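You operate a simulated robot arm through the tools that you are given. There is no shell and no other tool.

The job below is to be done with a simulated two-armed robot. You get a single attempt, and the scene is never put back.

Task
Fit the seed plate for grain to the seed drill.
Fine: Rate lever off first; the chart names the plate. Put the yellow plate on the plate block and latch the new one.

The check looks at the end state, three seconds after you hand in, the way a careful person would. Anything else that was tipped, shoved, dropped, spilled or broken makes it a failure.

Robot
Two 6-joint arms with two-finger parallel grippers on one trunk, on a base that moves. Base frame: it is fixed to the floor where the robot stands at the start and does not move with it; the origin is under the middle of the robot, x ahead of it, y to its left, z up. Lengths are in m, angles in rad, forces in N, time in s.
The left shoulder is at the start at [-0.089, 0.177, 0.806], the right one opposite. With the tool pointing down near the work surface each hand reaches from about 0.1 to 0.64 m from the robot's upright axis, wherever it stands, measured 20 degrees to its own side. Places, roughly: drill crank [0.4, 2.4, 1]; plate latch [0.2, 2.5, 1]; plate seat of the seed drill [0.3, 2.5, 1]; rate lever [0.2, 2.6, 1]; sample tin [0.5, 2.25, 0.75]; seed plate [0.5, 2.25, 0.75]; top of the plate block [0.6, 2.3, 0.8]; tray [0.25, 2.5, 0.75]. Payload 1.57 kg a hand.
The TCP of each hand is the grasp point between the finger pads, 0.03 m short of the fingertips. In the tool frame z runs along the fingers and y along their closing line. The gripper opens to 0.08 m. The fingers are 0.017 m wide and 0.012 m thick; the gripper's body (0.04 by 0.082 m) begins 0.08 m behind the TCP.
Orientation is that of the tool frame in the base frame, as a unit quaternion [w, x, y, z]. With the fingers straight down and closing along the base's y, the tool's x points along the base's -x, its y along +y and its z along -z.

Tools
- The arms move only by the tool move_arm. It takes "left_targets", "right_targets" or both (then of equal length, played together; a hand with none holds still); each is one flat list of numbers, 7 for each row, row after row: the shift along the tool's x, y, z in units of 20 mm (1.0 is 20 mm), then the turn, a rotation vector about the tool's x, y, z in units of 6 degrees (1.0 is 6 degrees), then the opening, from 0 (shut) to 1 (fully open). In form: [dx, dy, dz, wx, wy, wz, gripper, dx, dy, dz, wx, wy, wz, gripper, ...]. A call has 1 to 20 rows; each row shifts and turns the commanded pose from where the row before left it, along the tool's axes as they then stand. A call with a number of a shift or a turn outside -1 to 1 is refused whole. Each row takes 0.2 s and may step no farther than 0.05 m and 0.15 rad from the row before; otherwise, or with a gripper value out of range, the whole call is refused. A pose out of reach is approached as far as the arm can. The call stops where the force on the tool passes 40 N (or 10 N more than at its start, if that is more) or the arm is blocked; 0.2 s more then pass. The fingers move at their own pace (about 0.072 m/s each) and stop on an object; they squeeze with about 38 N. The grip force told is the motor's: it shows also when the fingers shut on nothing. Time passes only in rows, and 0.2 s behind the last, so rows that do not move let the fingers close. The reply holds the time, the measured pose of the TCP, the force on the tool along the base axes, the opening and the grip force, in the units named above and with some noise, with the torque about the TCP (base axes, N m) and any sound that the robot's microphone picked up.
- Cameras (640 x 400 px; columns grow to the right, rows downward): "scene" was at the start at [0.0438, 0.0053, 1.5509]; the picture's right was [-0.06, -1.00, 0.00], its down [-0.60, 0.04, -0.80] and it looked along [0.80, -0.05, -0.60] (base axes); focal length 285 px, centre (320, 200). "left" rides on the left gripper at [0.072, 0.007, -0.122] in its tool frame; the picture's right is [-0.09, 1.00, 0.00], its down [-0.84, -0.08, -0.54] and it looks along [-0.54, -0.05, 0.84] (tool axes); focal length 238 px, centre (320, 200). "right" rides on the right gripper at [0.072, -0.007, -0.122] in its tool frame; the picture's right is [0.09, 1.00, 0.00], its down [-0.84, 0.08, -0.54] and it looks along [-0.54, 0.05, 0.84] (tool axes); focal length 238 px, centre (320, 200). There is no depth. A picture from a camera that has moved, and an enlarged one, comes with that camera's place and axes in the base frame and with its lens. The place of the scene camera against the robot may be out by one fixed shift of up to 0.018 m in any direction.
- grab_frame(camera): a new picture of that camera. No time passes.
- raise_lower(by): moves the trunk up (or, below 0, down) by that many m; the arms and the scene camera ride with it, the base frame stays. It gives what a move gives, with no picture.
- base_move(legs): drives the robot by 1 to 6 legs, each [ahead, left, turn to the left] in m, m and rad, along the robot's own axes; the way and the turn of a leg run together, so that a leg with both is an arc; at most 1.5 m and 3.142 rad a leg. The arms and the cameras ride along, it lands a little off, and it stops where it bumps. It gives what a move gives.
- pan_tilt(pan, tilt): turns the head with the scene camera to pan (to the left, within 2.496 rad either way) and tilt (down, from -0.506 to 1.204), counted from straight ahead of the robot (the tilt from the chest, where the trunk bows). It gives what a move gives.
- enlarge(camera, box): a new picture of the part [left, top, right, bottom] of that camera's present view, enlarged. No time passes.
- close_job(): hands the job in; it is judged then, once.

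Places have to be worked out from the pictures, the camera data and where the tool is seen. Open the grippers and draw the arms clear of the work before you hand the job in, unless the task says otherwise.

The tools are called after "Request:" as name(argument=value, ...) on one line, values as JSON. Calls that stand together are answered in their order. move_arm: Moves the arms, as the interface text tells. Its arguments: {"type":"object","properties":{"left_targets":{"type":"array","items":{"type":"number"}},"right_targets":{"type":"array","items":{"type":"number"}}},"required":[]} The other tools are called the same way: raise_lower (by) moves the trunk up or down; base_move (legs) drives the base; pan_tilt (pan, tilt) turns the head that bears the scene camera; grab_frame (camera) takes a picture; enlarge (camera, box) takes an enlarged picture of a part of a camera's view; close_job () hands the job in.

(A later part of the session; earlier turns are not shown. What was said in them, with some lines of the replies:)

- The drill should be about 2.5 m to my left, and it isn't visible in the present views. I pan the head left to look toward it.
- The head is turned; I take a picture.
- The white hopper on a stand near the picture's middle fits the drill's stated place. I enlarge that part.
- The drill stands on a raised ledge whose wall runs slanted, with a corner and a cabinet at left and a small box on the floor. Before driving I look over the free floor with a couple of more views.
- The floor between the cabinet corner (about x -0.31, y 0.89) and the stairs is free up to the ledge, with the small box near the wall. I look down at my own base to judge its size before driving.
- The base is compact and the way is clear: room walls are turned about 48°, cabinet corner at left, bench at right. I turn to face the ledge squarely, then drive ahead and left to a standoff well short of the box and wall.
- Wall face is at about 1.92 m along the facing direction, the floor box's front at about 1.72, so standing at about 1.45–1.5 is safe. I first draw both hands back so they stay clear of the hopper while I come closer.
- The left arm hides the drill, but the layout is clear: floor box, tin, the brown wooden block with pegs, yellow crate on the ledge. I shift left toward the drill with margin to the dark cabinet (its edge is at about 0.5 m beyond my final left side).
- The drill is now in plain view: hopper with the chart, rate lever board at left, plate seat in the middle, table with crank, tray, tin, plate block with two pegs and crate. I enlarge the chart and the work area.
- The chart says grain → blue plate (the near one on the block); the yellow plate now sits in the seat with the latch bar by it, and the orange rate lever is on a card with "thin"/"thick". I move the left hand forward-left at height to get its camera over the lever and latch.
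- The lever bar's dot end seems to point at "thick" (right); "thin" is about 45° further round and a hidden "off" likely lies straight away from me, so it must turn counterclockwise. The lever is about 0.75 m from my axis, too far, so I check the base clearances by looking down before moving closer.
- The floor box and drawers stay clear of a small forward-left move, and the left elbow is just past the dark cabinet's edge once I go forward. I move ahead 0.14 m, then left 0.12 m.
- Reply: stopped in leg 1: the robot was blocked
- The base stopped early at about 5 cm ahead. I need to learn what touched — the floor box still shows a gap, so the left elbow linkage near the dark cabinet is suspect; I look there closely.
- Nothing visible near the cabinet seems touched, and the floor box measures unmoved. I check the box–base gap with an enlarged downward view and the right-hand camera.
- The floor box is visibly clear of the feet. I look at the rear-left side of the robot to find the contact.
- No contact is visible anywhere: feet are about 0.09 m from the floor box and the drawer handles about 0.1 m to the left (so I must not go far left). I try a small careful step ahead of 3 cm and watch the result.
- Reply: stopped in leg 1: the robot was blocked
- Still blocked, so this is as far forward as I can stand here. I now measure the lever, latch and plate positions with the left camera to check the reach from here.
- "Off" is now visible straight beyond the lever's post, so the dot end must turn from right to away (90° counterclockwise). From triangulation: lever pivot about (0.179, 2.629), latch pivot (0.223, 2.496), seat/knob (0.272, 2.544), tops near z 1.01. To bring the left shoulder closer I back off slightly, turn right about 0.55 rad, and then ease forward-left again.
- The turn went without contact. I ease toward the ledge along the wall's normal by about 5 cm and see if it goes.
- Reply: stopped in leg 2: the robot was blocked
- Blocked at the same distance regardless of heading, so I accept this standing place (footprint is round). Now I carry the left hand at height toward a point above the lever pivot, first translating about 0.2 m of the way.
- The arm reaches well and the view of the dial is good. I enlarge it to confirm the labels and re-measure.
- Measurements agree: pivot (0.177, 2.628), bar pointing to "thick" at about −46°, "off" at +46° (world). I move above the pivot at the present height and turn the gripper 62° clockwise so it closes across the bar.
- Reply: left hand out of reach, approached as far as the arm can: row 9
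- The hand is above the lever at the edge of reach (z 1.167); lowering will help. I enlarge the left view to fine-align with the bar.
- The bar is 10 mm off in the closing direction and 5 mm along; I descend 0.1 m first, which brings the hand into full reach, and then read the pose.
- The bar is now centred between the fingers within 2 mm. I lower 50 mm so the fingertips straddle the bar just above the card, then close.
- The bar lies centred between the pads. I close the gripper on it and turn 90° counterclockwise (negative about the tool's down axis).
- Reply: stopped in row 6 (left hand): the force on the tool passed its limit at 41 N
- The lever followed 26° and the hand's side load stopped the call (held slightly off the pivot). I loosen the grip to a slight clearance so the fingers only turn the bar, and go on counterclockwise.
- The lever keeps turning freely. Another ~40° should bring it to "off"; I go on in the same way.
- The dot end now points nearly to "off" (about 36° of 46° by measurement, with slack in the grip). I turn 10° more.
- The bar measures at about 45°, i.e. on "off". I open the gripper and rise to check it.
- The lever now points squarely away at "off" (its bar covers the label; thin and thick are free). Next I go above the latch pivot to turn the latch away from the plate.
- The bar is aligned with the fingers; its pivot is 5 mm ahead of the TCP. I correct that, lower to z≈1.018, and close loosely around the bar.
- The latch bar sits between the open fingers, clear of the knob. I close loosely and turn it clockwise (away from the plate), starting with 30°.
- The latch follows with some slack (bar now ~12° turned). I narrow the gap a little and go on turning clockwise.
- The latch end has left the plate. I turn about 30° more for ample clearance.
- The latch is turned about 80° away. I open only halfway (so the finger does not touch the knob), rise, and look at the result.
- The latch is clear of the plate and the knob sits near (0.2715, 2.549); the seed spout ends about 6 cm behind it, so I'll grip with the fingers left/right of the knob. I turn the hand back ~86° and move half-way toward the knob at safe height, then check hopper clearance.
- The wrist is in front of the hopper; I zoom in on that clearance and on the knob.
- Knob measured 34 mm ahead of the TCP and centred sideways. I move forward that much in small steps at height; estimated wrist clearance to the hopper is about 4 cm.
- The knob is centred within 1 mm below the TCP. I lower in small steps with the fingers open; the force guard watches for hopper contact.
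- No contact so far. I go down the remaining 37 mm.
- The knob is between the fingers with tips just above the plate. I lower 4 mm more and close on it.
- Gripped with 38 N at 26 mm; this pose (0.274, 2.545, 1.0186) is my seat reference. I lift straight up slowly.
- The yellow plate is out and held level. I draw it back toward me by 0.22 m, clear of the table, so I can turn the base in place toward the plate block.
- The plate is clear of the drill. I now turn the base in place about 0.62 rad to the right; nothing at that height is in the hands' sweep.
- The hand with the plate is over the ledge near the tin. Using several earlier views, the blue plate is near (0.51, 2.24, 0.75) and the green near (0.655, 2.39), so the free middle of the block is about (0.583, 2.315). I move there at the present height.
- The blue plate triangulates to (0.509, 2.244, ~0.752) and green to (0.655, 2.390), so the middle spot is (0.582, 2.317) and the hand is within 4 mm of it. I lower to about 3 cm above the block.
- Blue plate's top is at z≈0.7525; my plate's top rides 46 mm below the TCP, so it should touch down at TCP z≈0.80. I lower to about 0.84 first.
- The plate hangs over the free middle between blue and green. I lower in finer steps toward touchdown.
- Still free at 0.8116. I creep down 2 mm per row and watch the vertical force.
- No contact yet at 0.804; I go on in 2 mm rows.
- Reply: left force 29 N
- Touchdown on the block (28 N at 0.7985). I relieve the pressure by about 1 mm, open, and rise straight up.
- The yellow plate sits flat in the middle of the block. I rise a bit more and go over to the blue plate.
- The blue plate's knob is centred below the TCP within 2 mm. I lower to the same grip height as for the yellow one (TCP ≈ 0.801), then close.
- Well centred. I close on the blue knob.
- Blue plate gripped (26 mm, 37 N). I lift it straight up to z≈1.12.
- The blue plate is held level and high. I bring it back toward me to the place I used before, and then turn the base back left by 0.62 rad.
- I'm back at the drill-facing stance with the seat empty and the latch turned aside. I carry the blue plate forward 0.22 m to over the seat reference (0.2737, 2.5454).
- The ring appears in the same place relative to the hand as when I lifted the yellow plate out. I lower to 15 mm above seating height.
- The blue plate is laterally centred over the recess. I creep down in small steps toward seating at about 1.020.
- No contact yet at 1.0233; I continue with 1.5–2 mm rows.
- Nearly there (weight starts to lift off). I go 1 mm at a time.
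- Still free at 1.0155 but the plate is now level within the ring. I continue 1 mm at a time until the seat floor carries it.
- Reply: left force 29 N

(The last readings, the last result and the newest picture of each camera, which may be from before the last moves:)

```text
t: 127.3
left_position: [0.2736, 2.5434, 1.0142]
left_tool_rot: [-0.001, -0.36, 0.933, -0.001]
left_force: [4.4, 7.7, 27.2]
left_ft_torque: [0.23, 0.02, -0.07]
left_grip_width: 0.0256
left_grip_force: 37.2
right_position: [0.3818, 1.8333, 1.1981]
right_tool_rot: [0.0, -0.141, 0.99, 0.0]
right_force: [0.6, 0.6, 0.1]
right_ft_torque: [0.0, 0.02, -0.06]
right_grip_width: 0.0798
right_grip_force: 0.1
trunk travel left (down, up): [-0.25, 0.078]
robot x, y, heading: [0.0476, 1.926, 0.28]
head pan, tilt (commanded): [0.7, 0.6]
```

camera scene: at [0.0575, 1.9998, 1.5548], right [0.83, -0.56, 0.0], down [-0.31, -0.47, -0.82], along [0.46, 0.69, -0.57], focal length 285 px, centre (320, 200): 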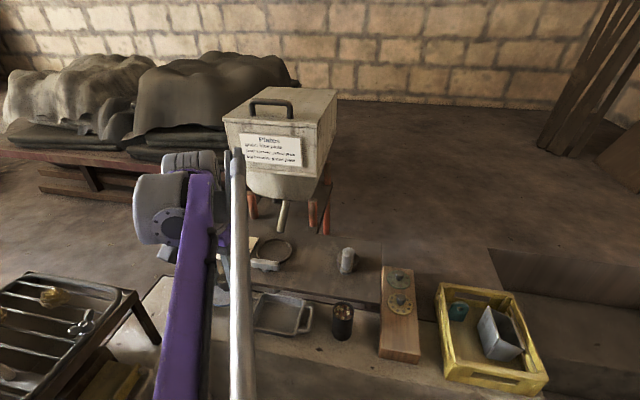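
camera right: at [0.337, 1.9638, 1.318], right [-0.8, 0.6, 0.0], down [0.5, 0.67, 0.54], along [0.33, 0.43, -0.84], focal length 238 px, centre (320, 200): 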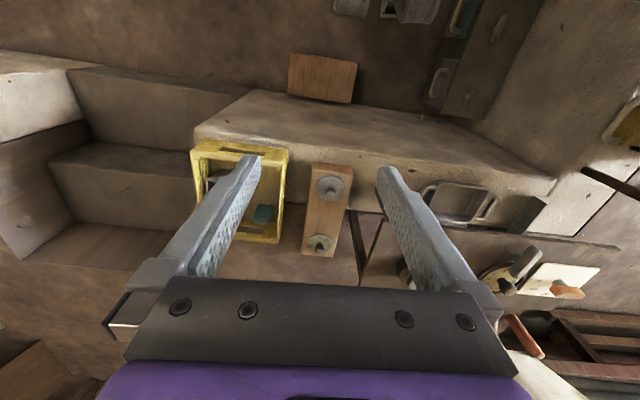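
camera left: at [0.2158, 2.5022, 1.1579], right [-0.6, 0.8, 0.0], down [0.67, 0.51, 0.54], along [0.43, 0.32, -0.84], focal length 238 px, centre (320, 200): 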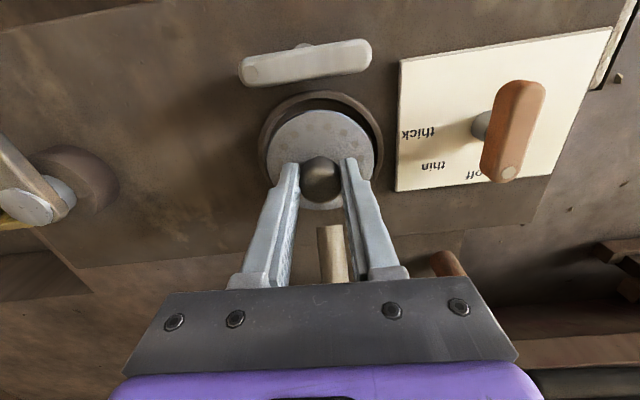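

Seat contact at 1.0142 (27 N). I relieve the pressure, open, and rise to inspect how the plate lies.

Request:
move_arm(left_targets=[0, 0, -0.05, 0, 0, 0, 0.1, 0, 0, 0, 0, 0, 0, 0.4, 0, 0, 0, 0, 0, 0, 0.7, 0, 0, 0, 0, 0, 0, 0.9, 0, 0, 0, 0, 0, 0, 0.9, 0, 0, -0.5, 0, 0, 0, 0.9, 0, 0, -0.9, 0, 0, 0, 0.9, 0, 0, -0.9, 0, 0, 0, 0.9, 0, 0, -0.9, 0, 0, 0, 1, 0, 0, -0.9, 0, 0, 0, 1])

Request:
grab_frame(camera="left")

Request:
enlarge(camera="left", box=[220, 60, 420, 185])

```text
t: 129.5
left_position: [0.2736, 2.5455, 1.097]
left_tool_rot: [-0.001, -0.36, 0.933, -0.002]
left_force: [-1.1, 0.3, -0.1]
left_ft_torque: [0.01, 0.01, 0.02]
left_grip_width: 0.0799
left_grip_force: 0.0
right_position: [0.3817, 1.834, 1.1977]
right_tool_rot: [0.001, -0.141, 0.99, 0.0]
right_force: [0.5, -0.8, -0.2]
right_ft_torque: [-0.01, 0.01, 0.01]
right_grip_width: 0.08
right_grip_force: 0.1
trunk travel left (down, up): [-0.25, 0.078]
robot x, y, heading: [0.0499, 1.9284, 0.285]
head pan, tilt (commanded): [0.7, 0.6]
```

```text
taken
camera left: at [0.2153, 2.5026, 1.2191], right [-0.6, 0.8, 0.0], down [0.67, 0.51, 0.54], along [0.43, 0.32, -0.84], focal length 238 px, centre (320, 200)
```

left: 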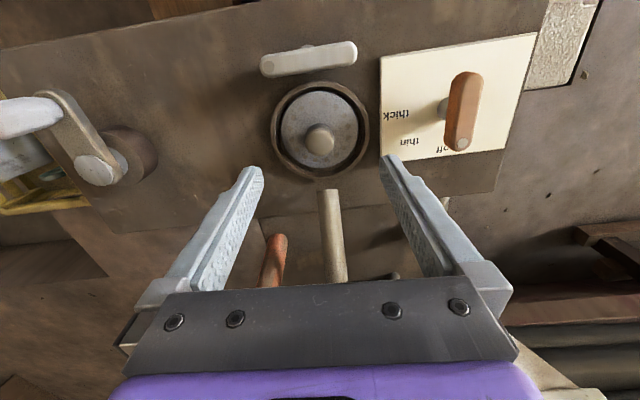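

```text
3.20 times, centred on (320, 122) of left
camera zoom: at [0.2153, 2.5026, 1.2191], right [-0.6, 0.8, 0.0], down [0.67, 0.51, 0.54], along [0.43, 0.32, -0.84], focal length 763 px, centre (320, 448)
```

zoom: 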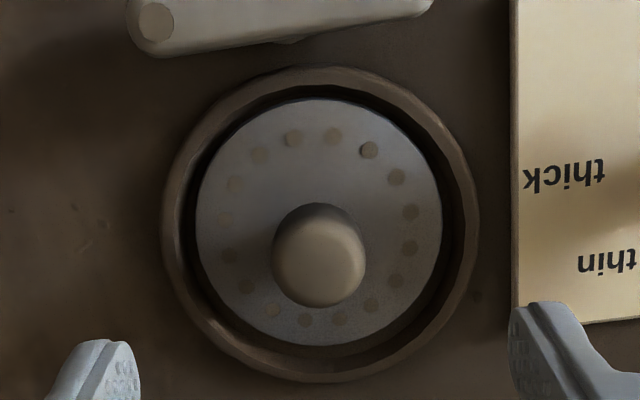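

The blue plate lies flat in the recess and looks centred in the ring. To be sure it is seated as deep and as central as the yellow one was, I take a second view from lower down.

Request:
move_arm(left_targets=[0, 0, 0.8, 0, 0, 0, 1, 0, 0, 0.8, 0, 0, 0, 1, 0, 0, 0.7, 0, 0, 0, 1])

Request:
enlarge(camera="left", box=[220, 70, 420, 195])

```text
t: 130.3
left_position: [0.2737, 2.5461, 1.0515]
left_tool_rot: [-0.001, -0.359, 0.933, -0.002]
left_force: [-0.1, 0.6, 0.1]
left_ft_torque: [-0.01, 0.01, 0.02]
left_grip_width: 0.0799
left_grip_force: 0.0
right_position: [0.3824, 1.835, 1.1977]
right_tool_rot: [0.001, -0.14, 0.99, 0.0]
right_force: [0.6, -0.3, 0.3]
right_ft_torque: [0.01, -0.01, 0.01]
right_grip_width: 0.0801
right_grip_force: 0.0
trunk travel left (down, up): [-0.25, 0.078]
robot x, y, heading: [0.051, 1.9275, 0.283]
head pan, tilt (commanded): [0.7, 0.6]
```

```text
3.20 times, centred on (320, 132) of left
camera zoom: at [0.215, 2.5025, 1.1728], right [-0.6, 0.8, 0.0], down [0.67, 0.51, 0.54], along [0.43, 0.32, -0.84], focal length 763 px, centre (320, 416)
```

zoom: 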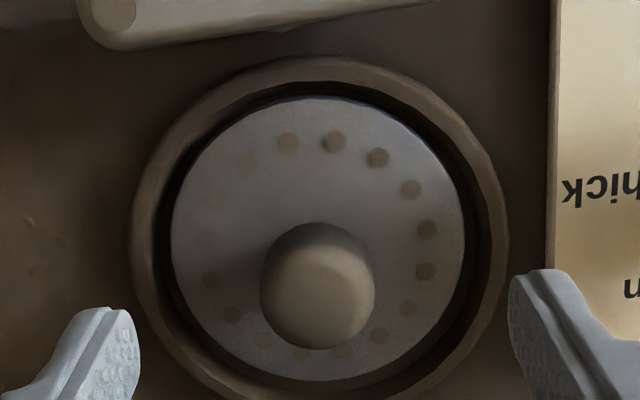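

Two-height measurement: ring centre and plate centre agree within about 1 mm and the plate top is flush with the ring — seated. Now I rise, go back over the latch pivot and turn the hand clockwise to match the open latch bar, with fingers half closed to spare the knob.

Request:
move_arm(left_targets=[0, 0, -0.9, 0, 0, 0, 1, 0, 0, -0.9, 0, 0, 0, 1, 0, 0, -0.9, 0, 0, 0, 1, 0.835, -0.045, 0, 0, 0, 0, 1, 0.835, -0.045, 0, 0, 0, 0, 1, 0.835, -0.045, 0, 0, 0, 0, 0.8, 0.835, -0.045, 0, 0, 0, 0, 0.6])

Request:
move_arm(left_targets=[0, 0, 0, 0, 0, 0.953, 0.45, 0, 0, 0, 0, 0, 0.953, 0.45, 0, 0, 0, 0, 0, 0.953, 0.45, 0, 0, 0, 0, 0, 0.953, 0.45, 0, 0, 0, 0, 0, 0.953, 0.45, 0, 0, 0, 0, 0, 0.953, 0.45, 0, 0, 0, 0, 0, 0.953, 0.45, 0, 0, 0, 0, 0, 0.953, 0.45, 0, 0, 0, 0, 0, 0.953, 0.45, 0, 0, 0, 0, 0, 0.953, 0.45, 0, 0, 0, 0, 0, 0.953, 0.45, 0, 0, 0, 0, 0, 0.953, 0.45, 0, 0, 0, 0, 0, 0.953, 0.45, 0, 0, 0, 0, 0, 0.953, 0.45, 0, 0, 0, 0, 0, 0.953, 0.45])

Request:
grab_frame(camera="left")

Request:
enlarge(camera="left", box=[240, 60, 440, 185])

```text
t: 131.9
left_position: [0.2263, 2.4957, 1.105]
left_tool_rot: [-0.001, -0.359, 0.933, -0.002]
left_force: [-0.1, -0.3, -0.6]
left_ft_torque: [0.02, -0.01, 0.01]
left_grip_width: 0.0479
left_grip_force: 0.1
right_position: [0.3816, 1.8344, 1.1975]
right_tool_rot: [0.001, -0.14, 0.99, 0.0]
right_force: [0.2, -0.3, -0.1]
right_ft_torque: [0.02, -0.03, -0.03]
right_grip_width: 0.0801
right_grip_force: 0.1
trunk travel left (down, up): [-0.25, 0.078]
robot x, y, heading: [0.0496, 1.9271, 0.282]
head pan, tilt (commanded): [0.7, 0.6]
```

```text
t: 135.1
left_position: [0.2265, 2.499, 1.1052]
left_tool_rot: [0.001, 0.373, 0.928, -0.003]
left_force: [0.9, 0.3, 0.0]
left_ft_torque: [0.04, 0.01, 0.01]
left_grip_width: 0.0362
left_grip_force: 0.1
right_position: [0.3818, 1.8349, 1.1976]
right_tool_rot: [0.001, -0.141, 0.99, 0.0]
right_force: [0.2, -0.6, -0.7]
right_ft_torque: [-0.02, -0.03, 0.02]
right_grip_width: 0.0796
right_grip_force: 0.1
trunk travel left (down, up): [-0.25, 0.078]
robot x, y, heading: [0.0493, 1.9268, 0.277]
head pan, tilt (commanded): [0.7, 0.6]
```

```text
taken
camera left: at [0.1792, 2.5529, 1.2264], right [0.76, 0.66, 0.0], down [0.55, -0.63, 0.54], along [0.35, -0.41, -0.84], focal length 238 px, centre (320, 200)
```

left: 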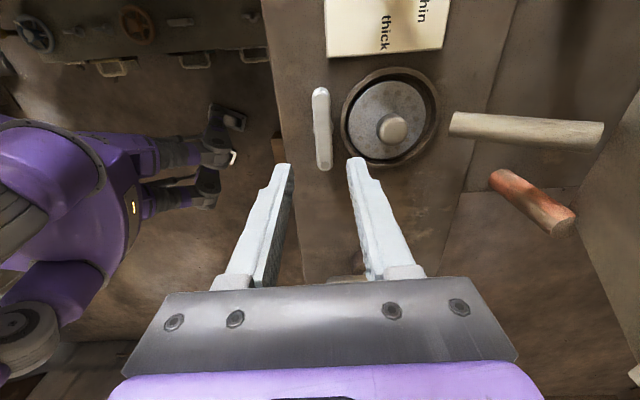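

```text
3.20 times, centred on (340, 122) of left
camera zoom: at [0.1792, 2.5529, 1.2264], right [0.76, 0.66, 0.0], down [0.55, -0.63, 0.54], along [0.35, -0.41, -0.84], focal length 763 px, centre (256, 448)
```

zoom: 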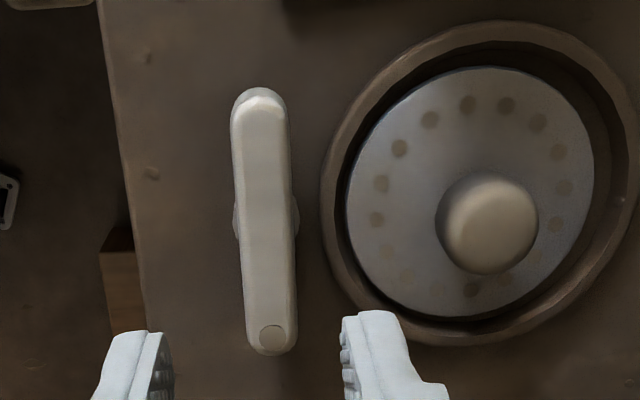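

The bar is parallel to the fingers, 4 mm off in both directions. I correct and lower to z≈1.018 around it.

Request:
move_arm(left_targets=[0.19, 0.18, 0.4, 0, 0, 0, 0.45, 0, 0, 0.8, 0, 0, 0, 0.45, 0, 0, 0.8, 0, 0, 0, 0.45, 0, 0, 0.8, 0, 0, 0, 0.45, 0, 0, 0.8, 0, 0, 0, 0.45, 0, 0, 0.7, 0, 0, 0, 0.45])

Request:
grab_frame(camera="left")

```text
t: 136.5
left_position: [0.2252, 2.5028, 1.0178]
left_tool_rot: [0.002, 0.371, 0.929, -0.003]
left_force: [-0.1, 0.1, -1.3]
left_ft_torque: [0.02, -0.03, -0.02]
left_grip_width: 0.036
left_grip_force: 0.1
right_position: [0.3824, 1.835, 1.1981]
right_tool_rot: [0.001, -0.141, 0.99, 0.0]
right_force: [-0.2, -0.1, -0.2]
right_ft_torque: [-0.01, 0.02, 0.0]
right_grip_width: 0.0799
right_grip_force: 0.1
trunk travel left (down, up): [-0.25, 0.078]
robot x, y, heading: [0.0484, 1.9266, 0.28]
head pan, tilt (commanded): [0.7, 0.6]
```

```text
taken
camera left: at [0.178, 2.5574, 1.1404], right [0.75, 0.66, 0.0], down [0.55, -0.63, 0.54], along [0.36, -0.41, -0.84], focal length 238 px, centre (320, 200)
```

left: 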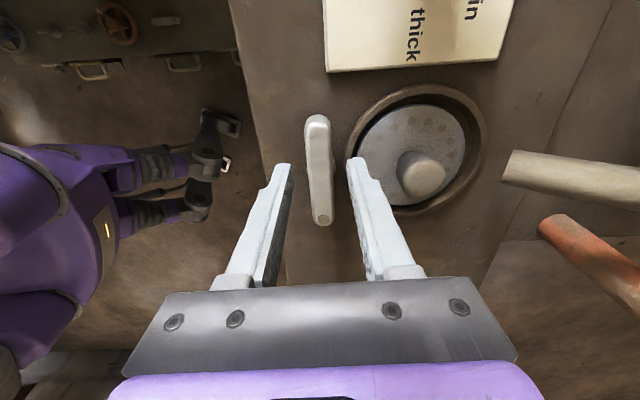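

Bar centred. I close loosely and turn it counterclockwise back over the plate, about 80° first.

Request:
move_arm(left_targets=[0, 0, 0, 0, 0, 0, 0.22, 0, 0, 0, 0, 0, 0, 0.22, 0, 0, 0, 0, 0, -0.95, 0.22, 0, 0, 0, 0, 0, -0.95, 0.22, 0, 0, 0, 0, 0, -0.95, 0.22, 0, 0, 0, 0, 0, -0.95, 0.22, 0, 0, 0, 0, 0, -0.95, 0.22, 0, 0, 0, 0, 0, -0.95, 0.22, 0, 0, 0, 0, 0, -0.95, 0.22, 0, 0, 0, 0, 0, -0.95, 0.22, 0, 0, 0, 0, 0, -0.95, 0.22, 0, 0, 0, 0, 0, -0.95, 0.22, 0, 0, 0, 0, 0, -0.95, 0.22, 0, 0, 0, 0, 0, -0.95, 0.22])

Request:
grab_frame(camera="left")

```text
t: 139.5
left_position: [0.227, 2.5018, 1.0192]
left_tool_rot: [0.0, -0.214, 0.977, -0.002]
left_force: [0.9, -7.0, -0.7]
left_ft_torque: [-0.1, -0.04, 0.0]
left_grip_width: 0.0232
left_grip_force: 2.4
right_position: [0.3827, 1.834, 1.1973]
right_tool_rot: [0.001, -0.141, 0.99, 0.0]
right_force: [0.7, 0.5, -0.6]
right_ft_torque: [0.01, 0.01, -0.02]
right_grip_width: 0.08
right_grip_force: 0.0
trunk travel left (down, up): [-0.25, 0.078]
robot x, y, heading: [0.05, 1.9259, 0.282]
head pan, tilt (commanded): [0.7, 0.6]
```

```text
taken
camera left: at [0.1581, 2.478, 1.1413], right [-0.33, 0.94, 0.0], down [0.79, 0.28, 0.54], along [0.51, 0.18, -0.84], focal length 238 px, centre (320, 200)
```

left: 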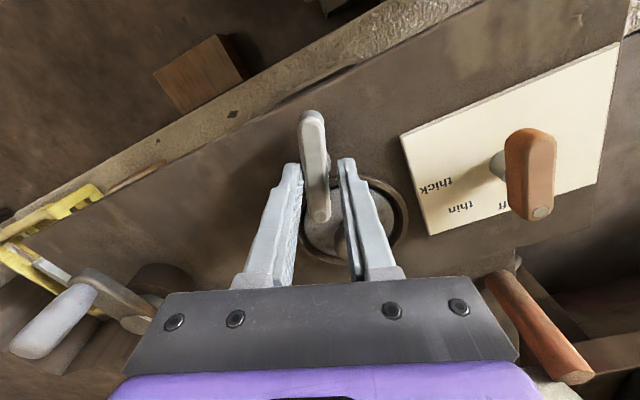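

The bar is at about 25° and must reach about 43–45° to point at the plate centre. I turn 18° more.

Request:
move_arm(left_targets=[0, 0, 0, 0, 0, -0.8, 0.22, 0, 0, 0, 0, 0, -0.8, 0.22, 0, 0, 0, 0, 0, -0.8, 0.22, 0, 0, 0, 0, 0, -0.7, 0.22])

Request:
grab_frame(camera="left")

```text
t: 140.5
left_position: [0.2262, 2.5018, 1.02]
left_tool_rot: [-0.001, -0.37, 0.929, -0.003]
left_force: [3.9, -5.2, 1.6]
left_ft_torque: [-0.12, -0.07, 0.04]
left_grip_width: 0.0236
left_grip_force: 2.9
right_position: [0.3832, 1.8334, 1.1969]
right_tool_rot: [0.001, -0.141, 0.99, 0.001]
right_force: [0.0, 1.1, -0.2]
right_ft_torque: [0.03, 0.01, 0.0]
right_grip_width: 0.0801
right_grip_force: 0.1
trunk travel left (down, up): [-0.25, 0.078]
robot x, y, heading: [0.0498, 1.9251, 0.277]
head pan, tilt (commanded): [0.7, 0.6]
```

```text
taken
camera left: at [0.1697, 2.4577, 1.1415], right [-0.62, 0.79, 0.0], down [0.66, 0.52, 0.54], along [0.43, 0.33, -0.84], focal length 238 px, centre (320, 200)
```

left: 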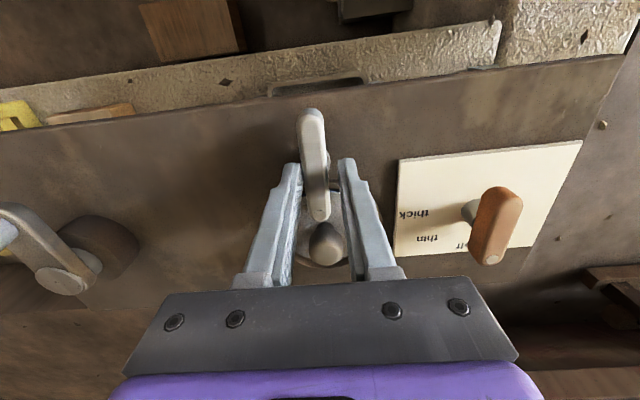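

The bar now measures at about 43°, pointing at the plate as it did originally. I open and rise to check.

Request:
move_arm(left_targets=[0, 0, 0, 0, 0, 0, 0.5, 0, 0, 0, 0, 0, 0, 0.8, 0, 0, 0, 0, 0, 0, 0.8, 0, 0, -0.8, 0, 0, 0, 0.8, 0, 0, -0.9, 0, 0, 0, 0.8, 0, 0, -0.9, 0, 0, 0, 0.8, 0, 0, -0.9, 0, 0, 0, 1, 0, 0, -0.9, 0, 0, 0, 1])

Request:
grab_frame(camera="left")

Request:
enlarge(camera="left", box=[220, 80, 480, 242])

```text
t: 142.3
left_position: [0.2269, 2.5032, 1.1082]
left_tool_rot: [-0.001, -0.369, 0.929, -0.003]
left_force: [-0.1, -0.3, 0.4]
left_ft_torque: [-0.02, 0.03, 0.02]
left_grip_width: 0.0801
left_grip_force: 0.0
right_position: [0.3815, 1.8344, 1.1961]
right_tool_rot: [0.0, -0.141, 0.99, 0.001]
right_force: [-0.4, -0.1, 0.4]
right_ft_torque: [0.05, -0.01, 0.01]
right_grip_width: 0.0801
right_grip_force: 0.0
trunk travel left (down, up): [-0.25, 0.078]
robot x, y, heading: [0.0486, 1.9258, 0.281]
head pan, tilt (commanded): [0.7, 0.6]
```

```text
taken
camera left: at [0.1687, 2.4591, 1.2297], right [-0.62, 0.79, 0.0], down [0.66, 0.52, 0.54], along [0.43, 0.33, -0.84], focal length 238 px, centre (320, 200)
```

left: 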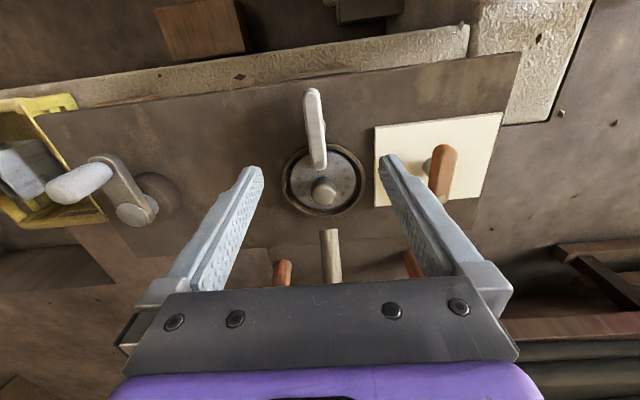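

```text
2.46 times, centred on (350, 161) of left
camera zoom: at [0.1687, 2.4591, 1.2297], right [-0.62, 0.79, 0.0], down [0.66, 0.52, 0.54], along [0.43, 0.33, -0.84], focal length 587 px, centre (246, 296)
```

zoom: 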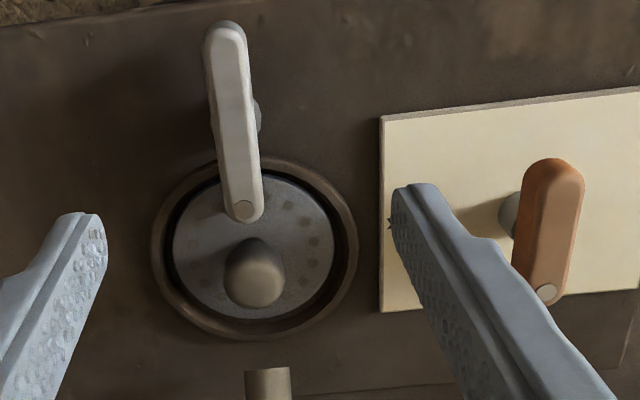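

The latch bar lies over the plate edge as at the start (≈42–43°). I now shift the hand back and left to get a clear view of the rate lever and the whole drill.

Request:
move_arm(left_targets=[0.9, 0.6, -0.3, 0, 0, 0, 1, 0.9, 0.6, -0.3, 0, 0, 0, 1, 0.9, 0.6, 0, 0, 0, 0, 1, 0.9, 0.6, 0, 0, 0, 0, 1])

Request:
enlarge(camera="left", box=[220, 130, 420, 255])

Request:
grab_frame(camera="left")

```text
t: 143.3
left_position: [0.1397, 2.4885, 1.1196]
left_tool_rot: [-0.002, -0.369, 0.929, -0.002]
left_force: [-0.8, 0.6, 0.8]
left_ft_torque: [0.0, -0.03, 0.05]
left_grip_width: 0.0799
left_grip_force: 0.0
right_position: [0.3817, 1.8344, 1.1969]
right_tool_rot: [0.001, -0.14, 0.99, 0.001]
right_force: [-0.5, 0.2, -0.4]
right_ft_torque: [-0.02, 0.02, -0.01]
right_grip_width: 0.0798
right_grip_force: 0.2
trunk travel left (down, up): [-0.25, 0.078]
robot x, y, heading: [0.0463, 1.9285, 0.284]
head pan, tilt (commanded): [0.7, 0.6]
```

```text
3.20 times, centred on (320, 192) of left
camera zoom: at [0.0823, 2.444, 1.2413], right [-0.62, 0.79, 0.0], down [0.66, 0.52, 0.54], along [0.43, 0.33, -0.84], focal length 763 px, centre (320, 224)
```

zoom: 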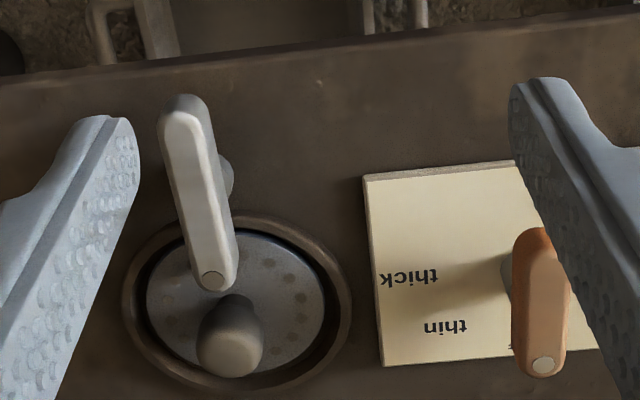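

```text
taken
camera left: at [0.0823, 2.444, 1.2413], right [-0.62, 0.79, 0.0], down [0.66, 0.52, 0.54], along [0.43, 0.33, -0.84], focal length 238 px, centre (320, 200)
```

left: 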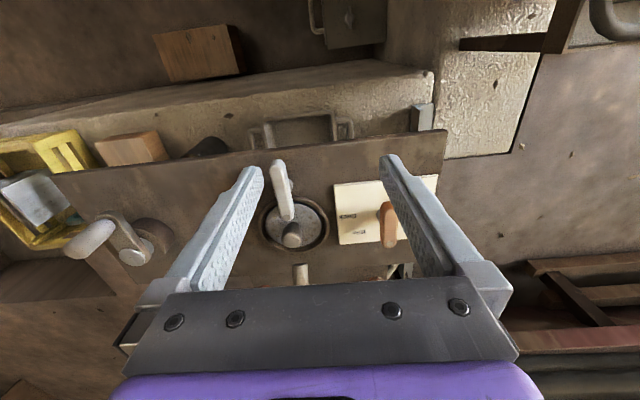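

The finger hides part of the lever; I shift 6 cm more to the left for an unobstructed look.

Request:
move_arm(left_targets=[0.2, 0.9, 0, 0, 0, 0, 1, 0.2, 0.9, 0, 0, 0, 0, 1, 0.2, 0.9, 0, 0, 0, 0, 1])

Request:
enlarge(camera="left", box=[220, 130, 420, 255])

```text
t: 144.1
left_position: [0.0948, 2.5194, 1.118]
left_tool_rot: [-0.001, -0.369, 0.93, -0.002]
left_force: [1.1, 0.1, 0.2]
left_ft_torque: [-0.02, 0.0, 0.0]
left_grip_width: 0.0799
left_grip_force: 0.0
right_position: [0.3823, 1.8344, 1.1963]
right_tool_rot: [0.001, -0.141, 0.99, -0.001]
right_force: [0.2, -0.1, 0.3]
right_ft_torque: [0.0, -0.07, -0.03]
right_grip_width: 0.0799
right_grip_force: 0.0
trunk travel left (down, up): [-0.25, 0.078]
robot x, y, heading: [0.0529, 1.9268, 0.278]
head pan, tilt (commanded): [0.7, 0.6]
```

```text
3.20 times, centred on (320, 192) of left
camera zoom: at [0.0379, 2.4761, 1.2403], right [-0.62, 0.79, 0.0], down [0.66, 0.52, 0.54], along [0.43, 0.33, -0.84], focal length 763 px, centre (320, 224)
```

zoom: 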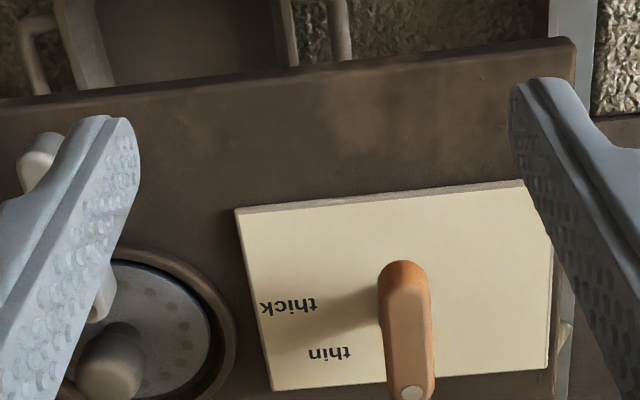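

The lever measures ≈44° on the card, square on "off". I draw the left hand back clear of the drill and raise nothing else; then I back the base off a little for a full check.

Request:
move_arm(left_targets=[0.9, -0.3, -0.2, 0, 0, 0, 1, 0.9, -0.3, -0.2, 0, 0, 0, 1, 0.9, -0.5, 0, 0, 0, 0, 1, 0.9, -0.7, 0, 0, 0, 0, 1, 0.9, -0.8, 0, 0, 0, 0, 1, 0.9, -0.8, 0, 0, 0, 0, 1, 0.9, -0.8, 0, 0, 0, 0, 1, 0.9, -0.8, 0, 0, 0, 0, 1])

Request:
base_move(legs=[[-0.17, -0.1, 0]])

Request:
pan_tilt(pan=0.5, tilt=0.65)

Request:
grab_frame(camera="scene")

```text
t: 146.1
left_position: [0.0637, 2.3826, 1.1388]
left_tool_rot: [-0.001, -0.375, 0.927, -0.002]
left_force: [0.2, 0.6, -0.2]
left_ft_torque: [-0.01, -0.06, 0.0]
left_grip_width: 0.08
left_grip_force: 0.1
right_position: [0.382, 1.8337, 1.1968]
right_tool_rot: [0.001, -0.141, 0.99, 0.0]
right_force: [0.0, -0.2, 0.4]
right_ft_torque: [0.02, -0.02, -0.03]
right_grip_width: 0.0802
right_grip_force: 0.0
trunk travel left (down, up): [-0.25, 0.078]
robot x, y, heading: [0.0535, 1.9257, 0.278]
head pan, tilt (commanded): [0.7, 0.6]
stopped in row 8 (left hand): the arm was blocked; the commanded pose is now the measured one
```

```text
t: 147.7
left_position: [-0.0722, 2.2404, 1.1408]
left_tool_rot: [-0.001, -0.376, 0.927, -0.001]
left_force: [-0.2, -0.3, 0.4]
left_ft_torque: [0.06, -0.01, 0.0]
left_grip_width: 0.08
left_grip_force: 0.0
right_position: [0.2458, 1.6925, 1.1974]
right_tool_rot: [0.001, -0.14, 0.99, 0.001]
right_force: [-0.3, 0.6, -0.1]
right_ft_torque: [-0.01, 0.0, -0.01]
right_grip_width: 0.0799
right_grip_force: 0.1
trunk travel left (down, up): [-0.25, 0.078]
robot x, y, heading: [-0.0871, 1.7842, 0.281]
head pan, tilt (commanded): [0.7, 0.6]
```

```text
t: 148.4
left_position: [-0.0725, 2.2404, 1.1397]
left_tool_rot: [-0.001, -0.375, 0.927, -0.002]
left_force: [0.5, -0.5, 0.4]
left_ft_torque: [0.02, 0.02, 0.06]
left_grip_width: 0.0797
left_grip_force: 0.1
right_position: [0.2457, 1.6918, 1.1981]
right_tool_rot: [0.001, -0.141, 0.99, 0.0]
right_force: [0.2, 0.7, 0.1]
right_ft_torque: [0.0, 0.0, -0.05]
right_grip_width: 0.0799
right_grip_force: 0.0
trunk travel left (down, up): [-0.25, 0.078]
robot x, y, heading: [-0.086, 1.7826, 0.28]
head pan, tilt (commanded): [0.499, 0.649]
```

```text
taken
camera scene: at [-0.0665, 1.8452, 1.5506], right [0.7, -0.71, 0.0], down [-0.43, -0.43, -0.8], along [0.57, 0.56, -0.6], focal length 285 px, centre (320, 200)
```

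scene: 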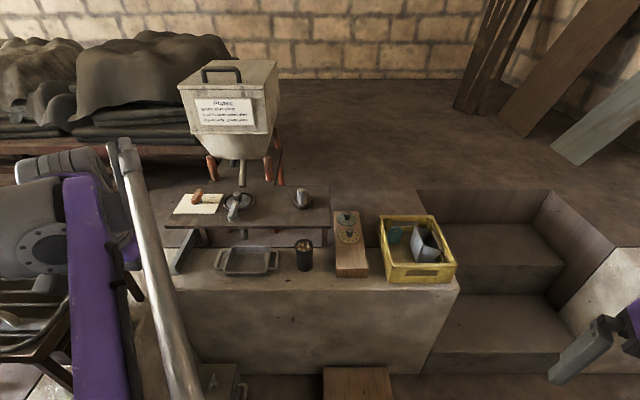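

Drill, block, tin, tray and crate look in order. The last retract step reported the arm blocked, so I check the left side (cabinet, grill, grey tray) for any disturbance.

Request:
pan_tilt(pan=1.5, tilt=0.7)

Request:
grab_frame(camera="scene")

Request:
grab_frame(camera="left")

```text
t: 149.7
left_position: [-0.0712, 2.2405, 1.14]
left_tool_rot: [-0.001, -0.375, 0.927, -0.001]
left_force: [0.0, -0.3, 0.0]
left_ft_torque: [-0.01, -0.03, -0.01]
left_grip_width: 0.0799
left_grip_force: 0.1
right_position: [0.2457, 1.6925, 1.198]
right_tool_rot: [0.001, -0.141, 0.99, 0.0]
right_force: [-0.2, 0.5, 1.2]
right_ft_torque: [0.01, 0.01, 0.02]
right_grip_width: 0.0799
right_grip_force: 0.0
trunk travel left (down, up): [-0.25, 0.078]
robot x, y, heading: [-0.0853, 1.7822, 0.281]
head pan, tilt (commanded): [1.499, 0.7]
```

```text
taken
camera scene: at [-0.1458, 1.8672, 1.5462], right [0.98, 0.21, 0.0], down [0.13, -0.63, -0.76], along [-0.16, 0.75, -0.64], focal length 285 px, centre (320, 200)
```

scene: 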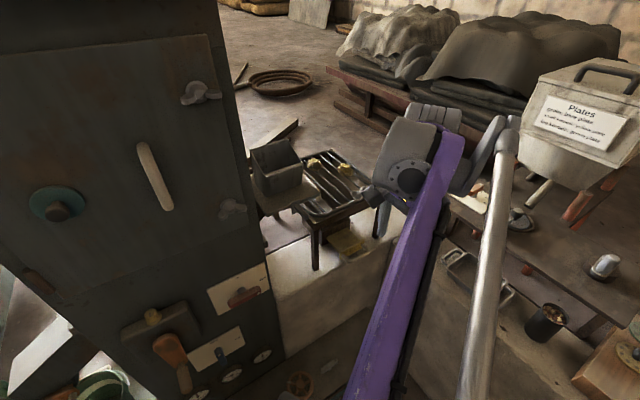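

```text
taken
camera left: at [-0.1288, 2.1954, 1.2617], right [-0.63, 0.78, 0.0], down [0.66, 0.53, 0.54], along [0.42, 0.34, -0.84], focal length 238 px, centre (320, 200)
```

left: 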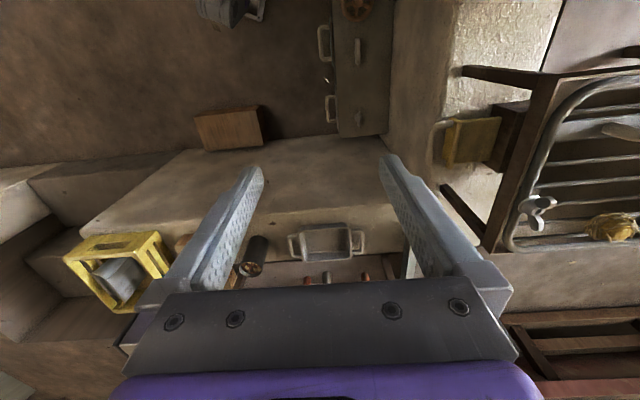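

The cabinet, grey tray and grill look unchanged; the block was likely the arm folding against itself. I zoom in on the grill/tray, the drill and the block for a final comparison.

Request:
enlarge(camera="scene", box=[180, 110, 400, 248])

Request:
pan_tilt(pan=0.5, tilt=0.7)

Request:
enlarge(camera="scene", box=[150, 140, 350, 265])

Request:
enlarge(camera="scene", box=[270, 180, 470, 305])

```text
2.90 times, centred on (290, 179) of scene
camera zoom: at [-0.1458, 1.8672, 1.5462], right [0.98, 0.21, 0.0], down [0.13, -0.63, -0.76], along [-0.16, 0.75, -0.64], focal length 826 px, centre (407, 261)
```

zoom: 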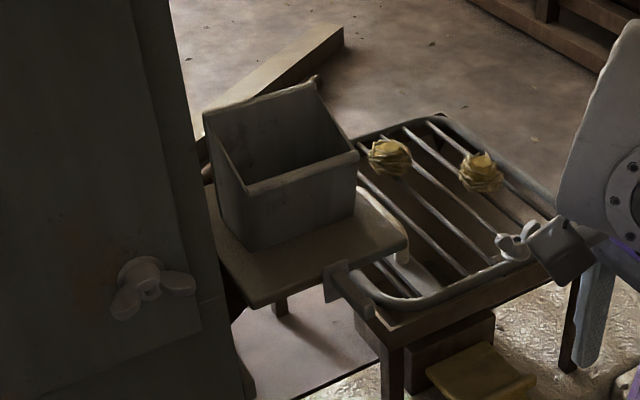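

```text
t: 150.9
left_position: [-0.072, 2.241, 1.1385]
left_tool_rot: [-0.001, -0.376, 0.927, 0.0]
left_force: [0.5, -0.2, 0.6]
left_ft_torque: [0.0, 0.01, 0.0]
left_grip_width: 0.08
left_grip_force: 0.0
right_position: [0.2455, 1.6926, 1.1969]
right_tool_rot: [0.0, -0.14, 0.99, 0.0]
right_force: [0.1, -0.2, -0.2]
right_ft_torque: [0.01, 0.01, -0.04]
right_grip_width: 0.0798
right_grip_force: 0.1
trunk travel left (down, up): [-0.25, 0.078]
robot x, y, heading: [-0.0885, 1.7835, 0.277]
head pan, tilt (commanded): [0.499, 0.7]
```

```text
3.20 times, centred on (250, 202) of scene
camera zoom: at [-0.0678, 1.8439, 1.5462], right [0.7, -0.71, 0.0], down [-0.46, -0.45, -0.76], along [0.54, 0.54, -0.64], focal length 912 px, centre (544, 192)
```

zoom: 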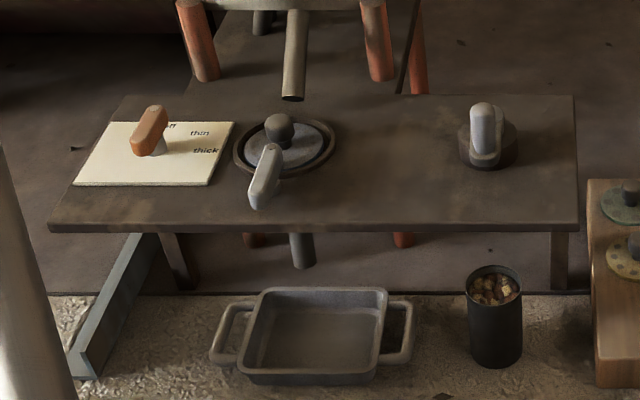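

```text
3.20 times, centred on (370, 242) of scene
camera zoom: at [-0.0678, 1.8439, 1.5462], right [0.7, -0.71, 0.0], down [-0.46, -0.45, -0.76], along [0.54, 0.54, -0.64], focal length 912 px, centre (160, 64)
```

zoom: 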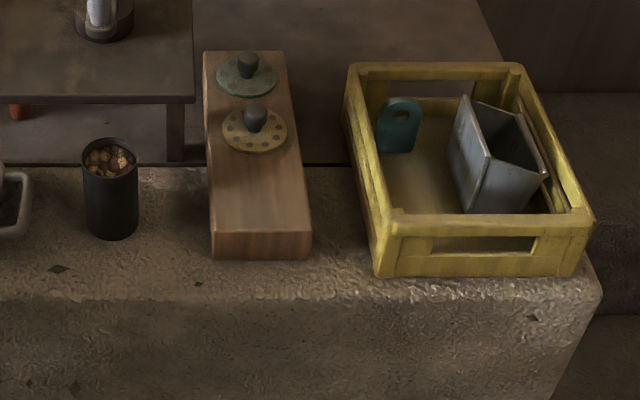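

Everything on the ledge is in order: yellow plate beside green on the block, blue in the seat under the latch, lever at "off". Last, I check the floor box that stood in front of me.

Request:
pan_tilt(pan=0.5, tilt=1.0)

Request:
grab_frame(camera="scene")

```text
t: 151.7
left_position: [-0.0713, 2.2398, 1.1388]
left_tool_rot: [-0.002, -0.376, 0.927, -0.001]
left_force: [-0.1, -0.3, -0.3]
left_ft_torque: [0.0, 0.01, 0.02]
left_grip_width: 0.08
left_grip_force: 0.1
right_position: [0.2454, 1.6923, 1.1968]
right_tool_rot: [0.0, -0.142, 0.99, 0.0]
right_force: [-0.5, 0.4, 0.0]
right_ft_torque: [0.0, -0.02, 0.0]
right_grip_width: 0.0798
right_grip_force: 0.2
trunk travel left (down, up): [-0.25, 0.078]
robot x, y, heading: [-0.0839, 1.787, 0.282]
head pan, tilt (commanded): [0.499, 1.0]
```

```text
taken
camera scene: at [-0.0786, 1.8331, 1.5229], right [0.7, -0.71, 0.0], down [-0.6, -0.59, -0.54], along [0.38, 0.38, -0.84], focal length 285 px, centre (320, 200)
```

scene: 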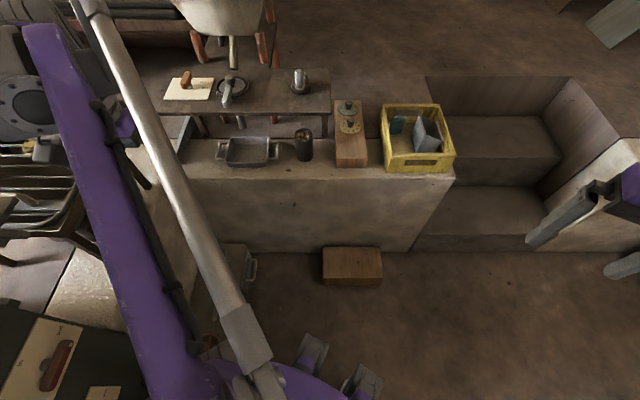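

The floor box keeps its place relative to the wall (measurements shift equally for both), nothing else has moved, grippers are open and both arms are clear of the work. I hand in the job.

Request:
close_job()

```text
The job is handed in.
```

The grain plate is fitted. The chart names the blue plate for grain, and it is now in the drill's seat with the latch turned back over its edge.

- **Rate lever:** I turned it from "thick" to "off" before touching the plate, and it is still on "off".
- **Yellow plate:** it sits flat in the middle of the plate block, where the gap beside the green one was free.
- **Blue plate:** it went down into the recess until the seat carried it. Measured from two heights, its centre is within about 1 mm of the ring's centre and its top is roughly level with the ring.
- **Latch:** the bar points within a degree or so of where it was over the yellow plate.

The base was stopped three times while I moved it closer, and one arm step was stopped while I drew the left hand back. I never saw what caused these. Afterwards the tray, tin, crate, crank, cabinet, grill and floor box all looked as they did before.

Both grippers are open and the arms are clear of the drill.
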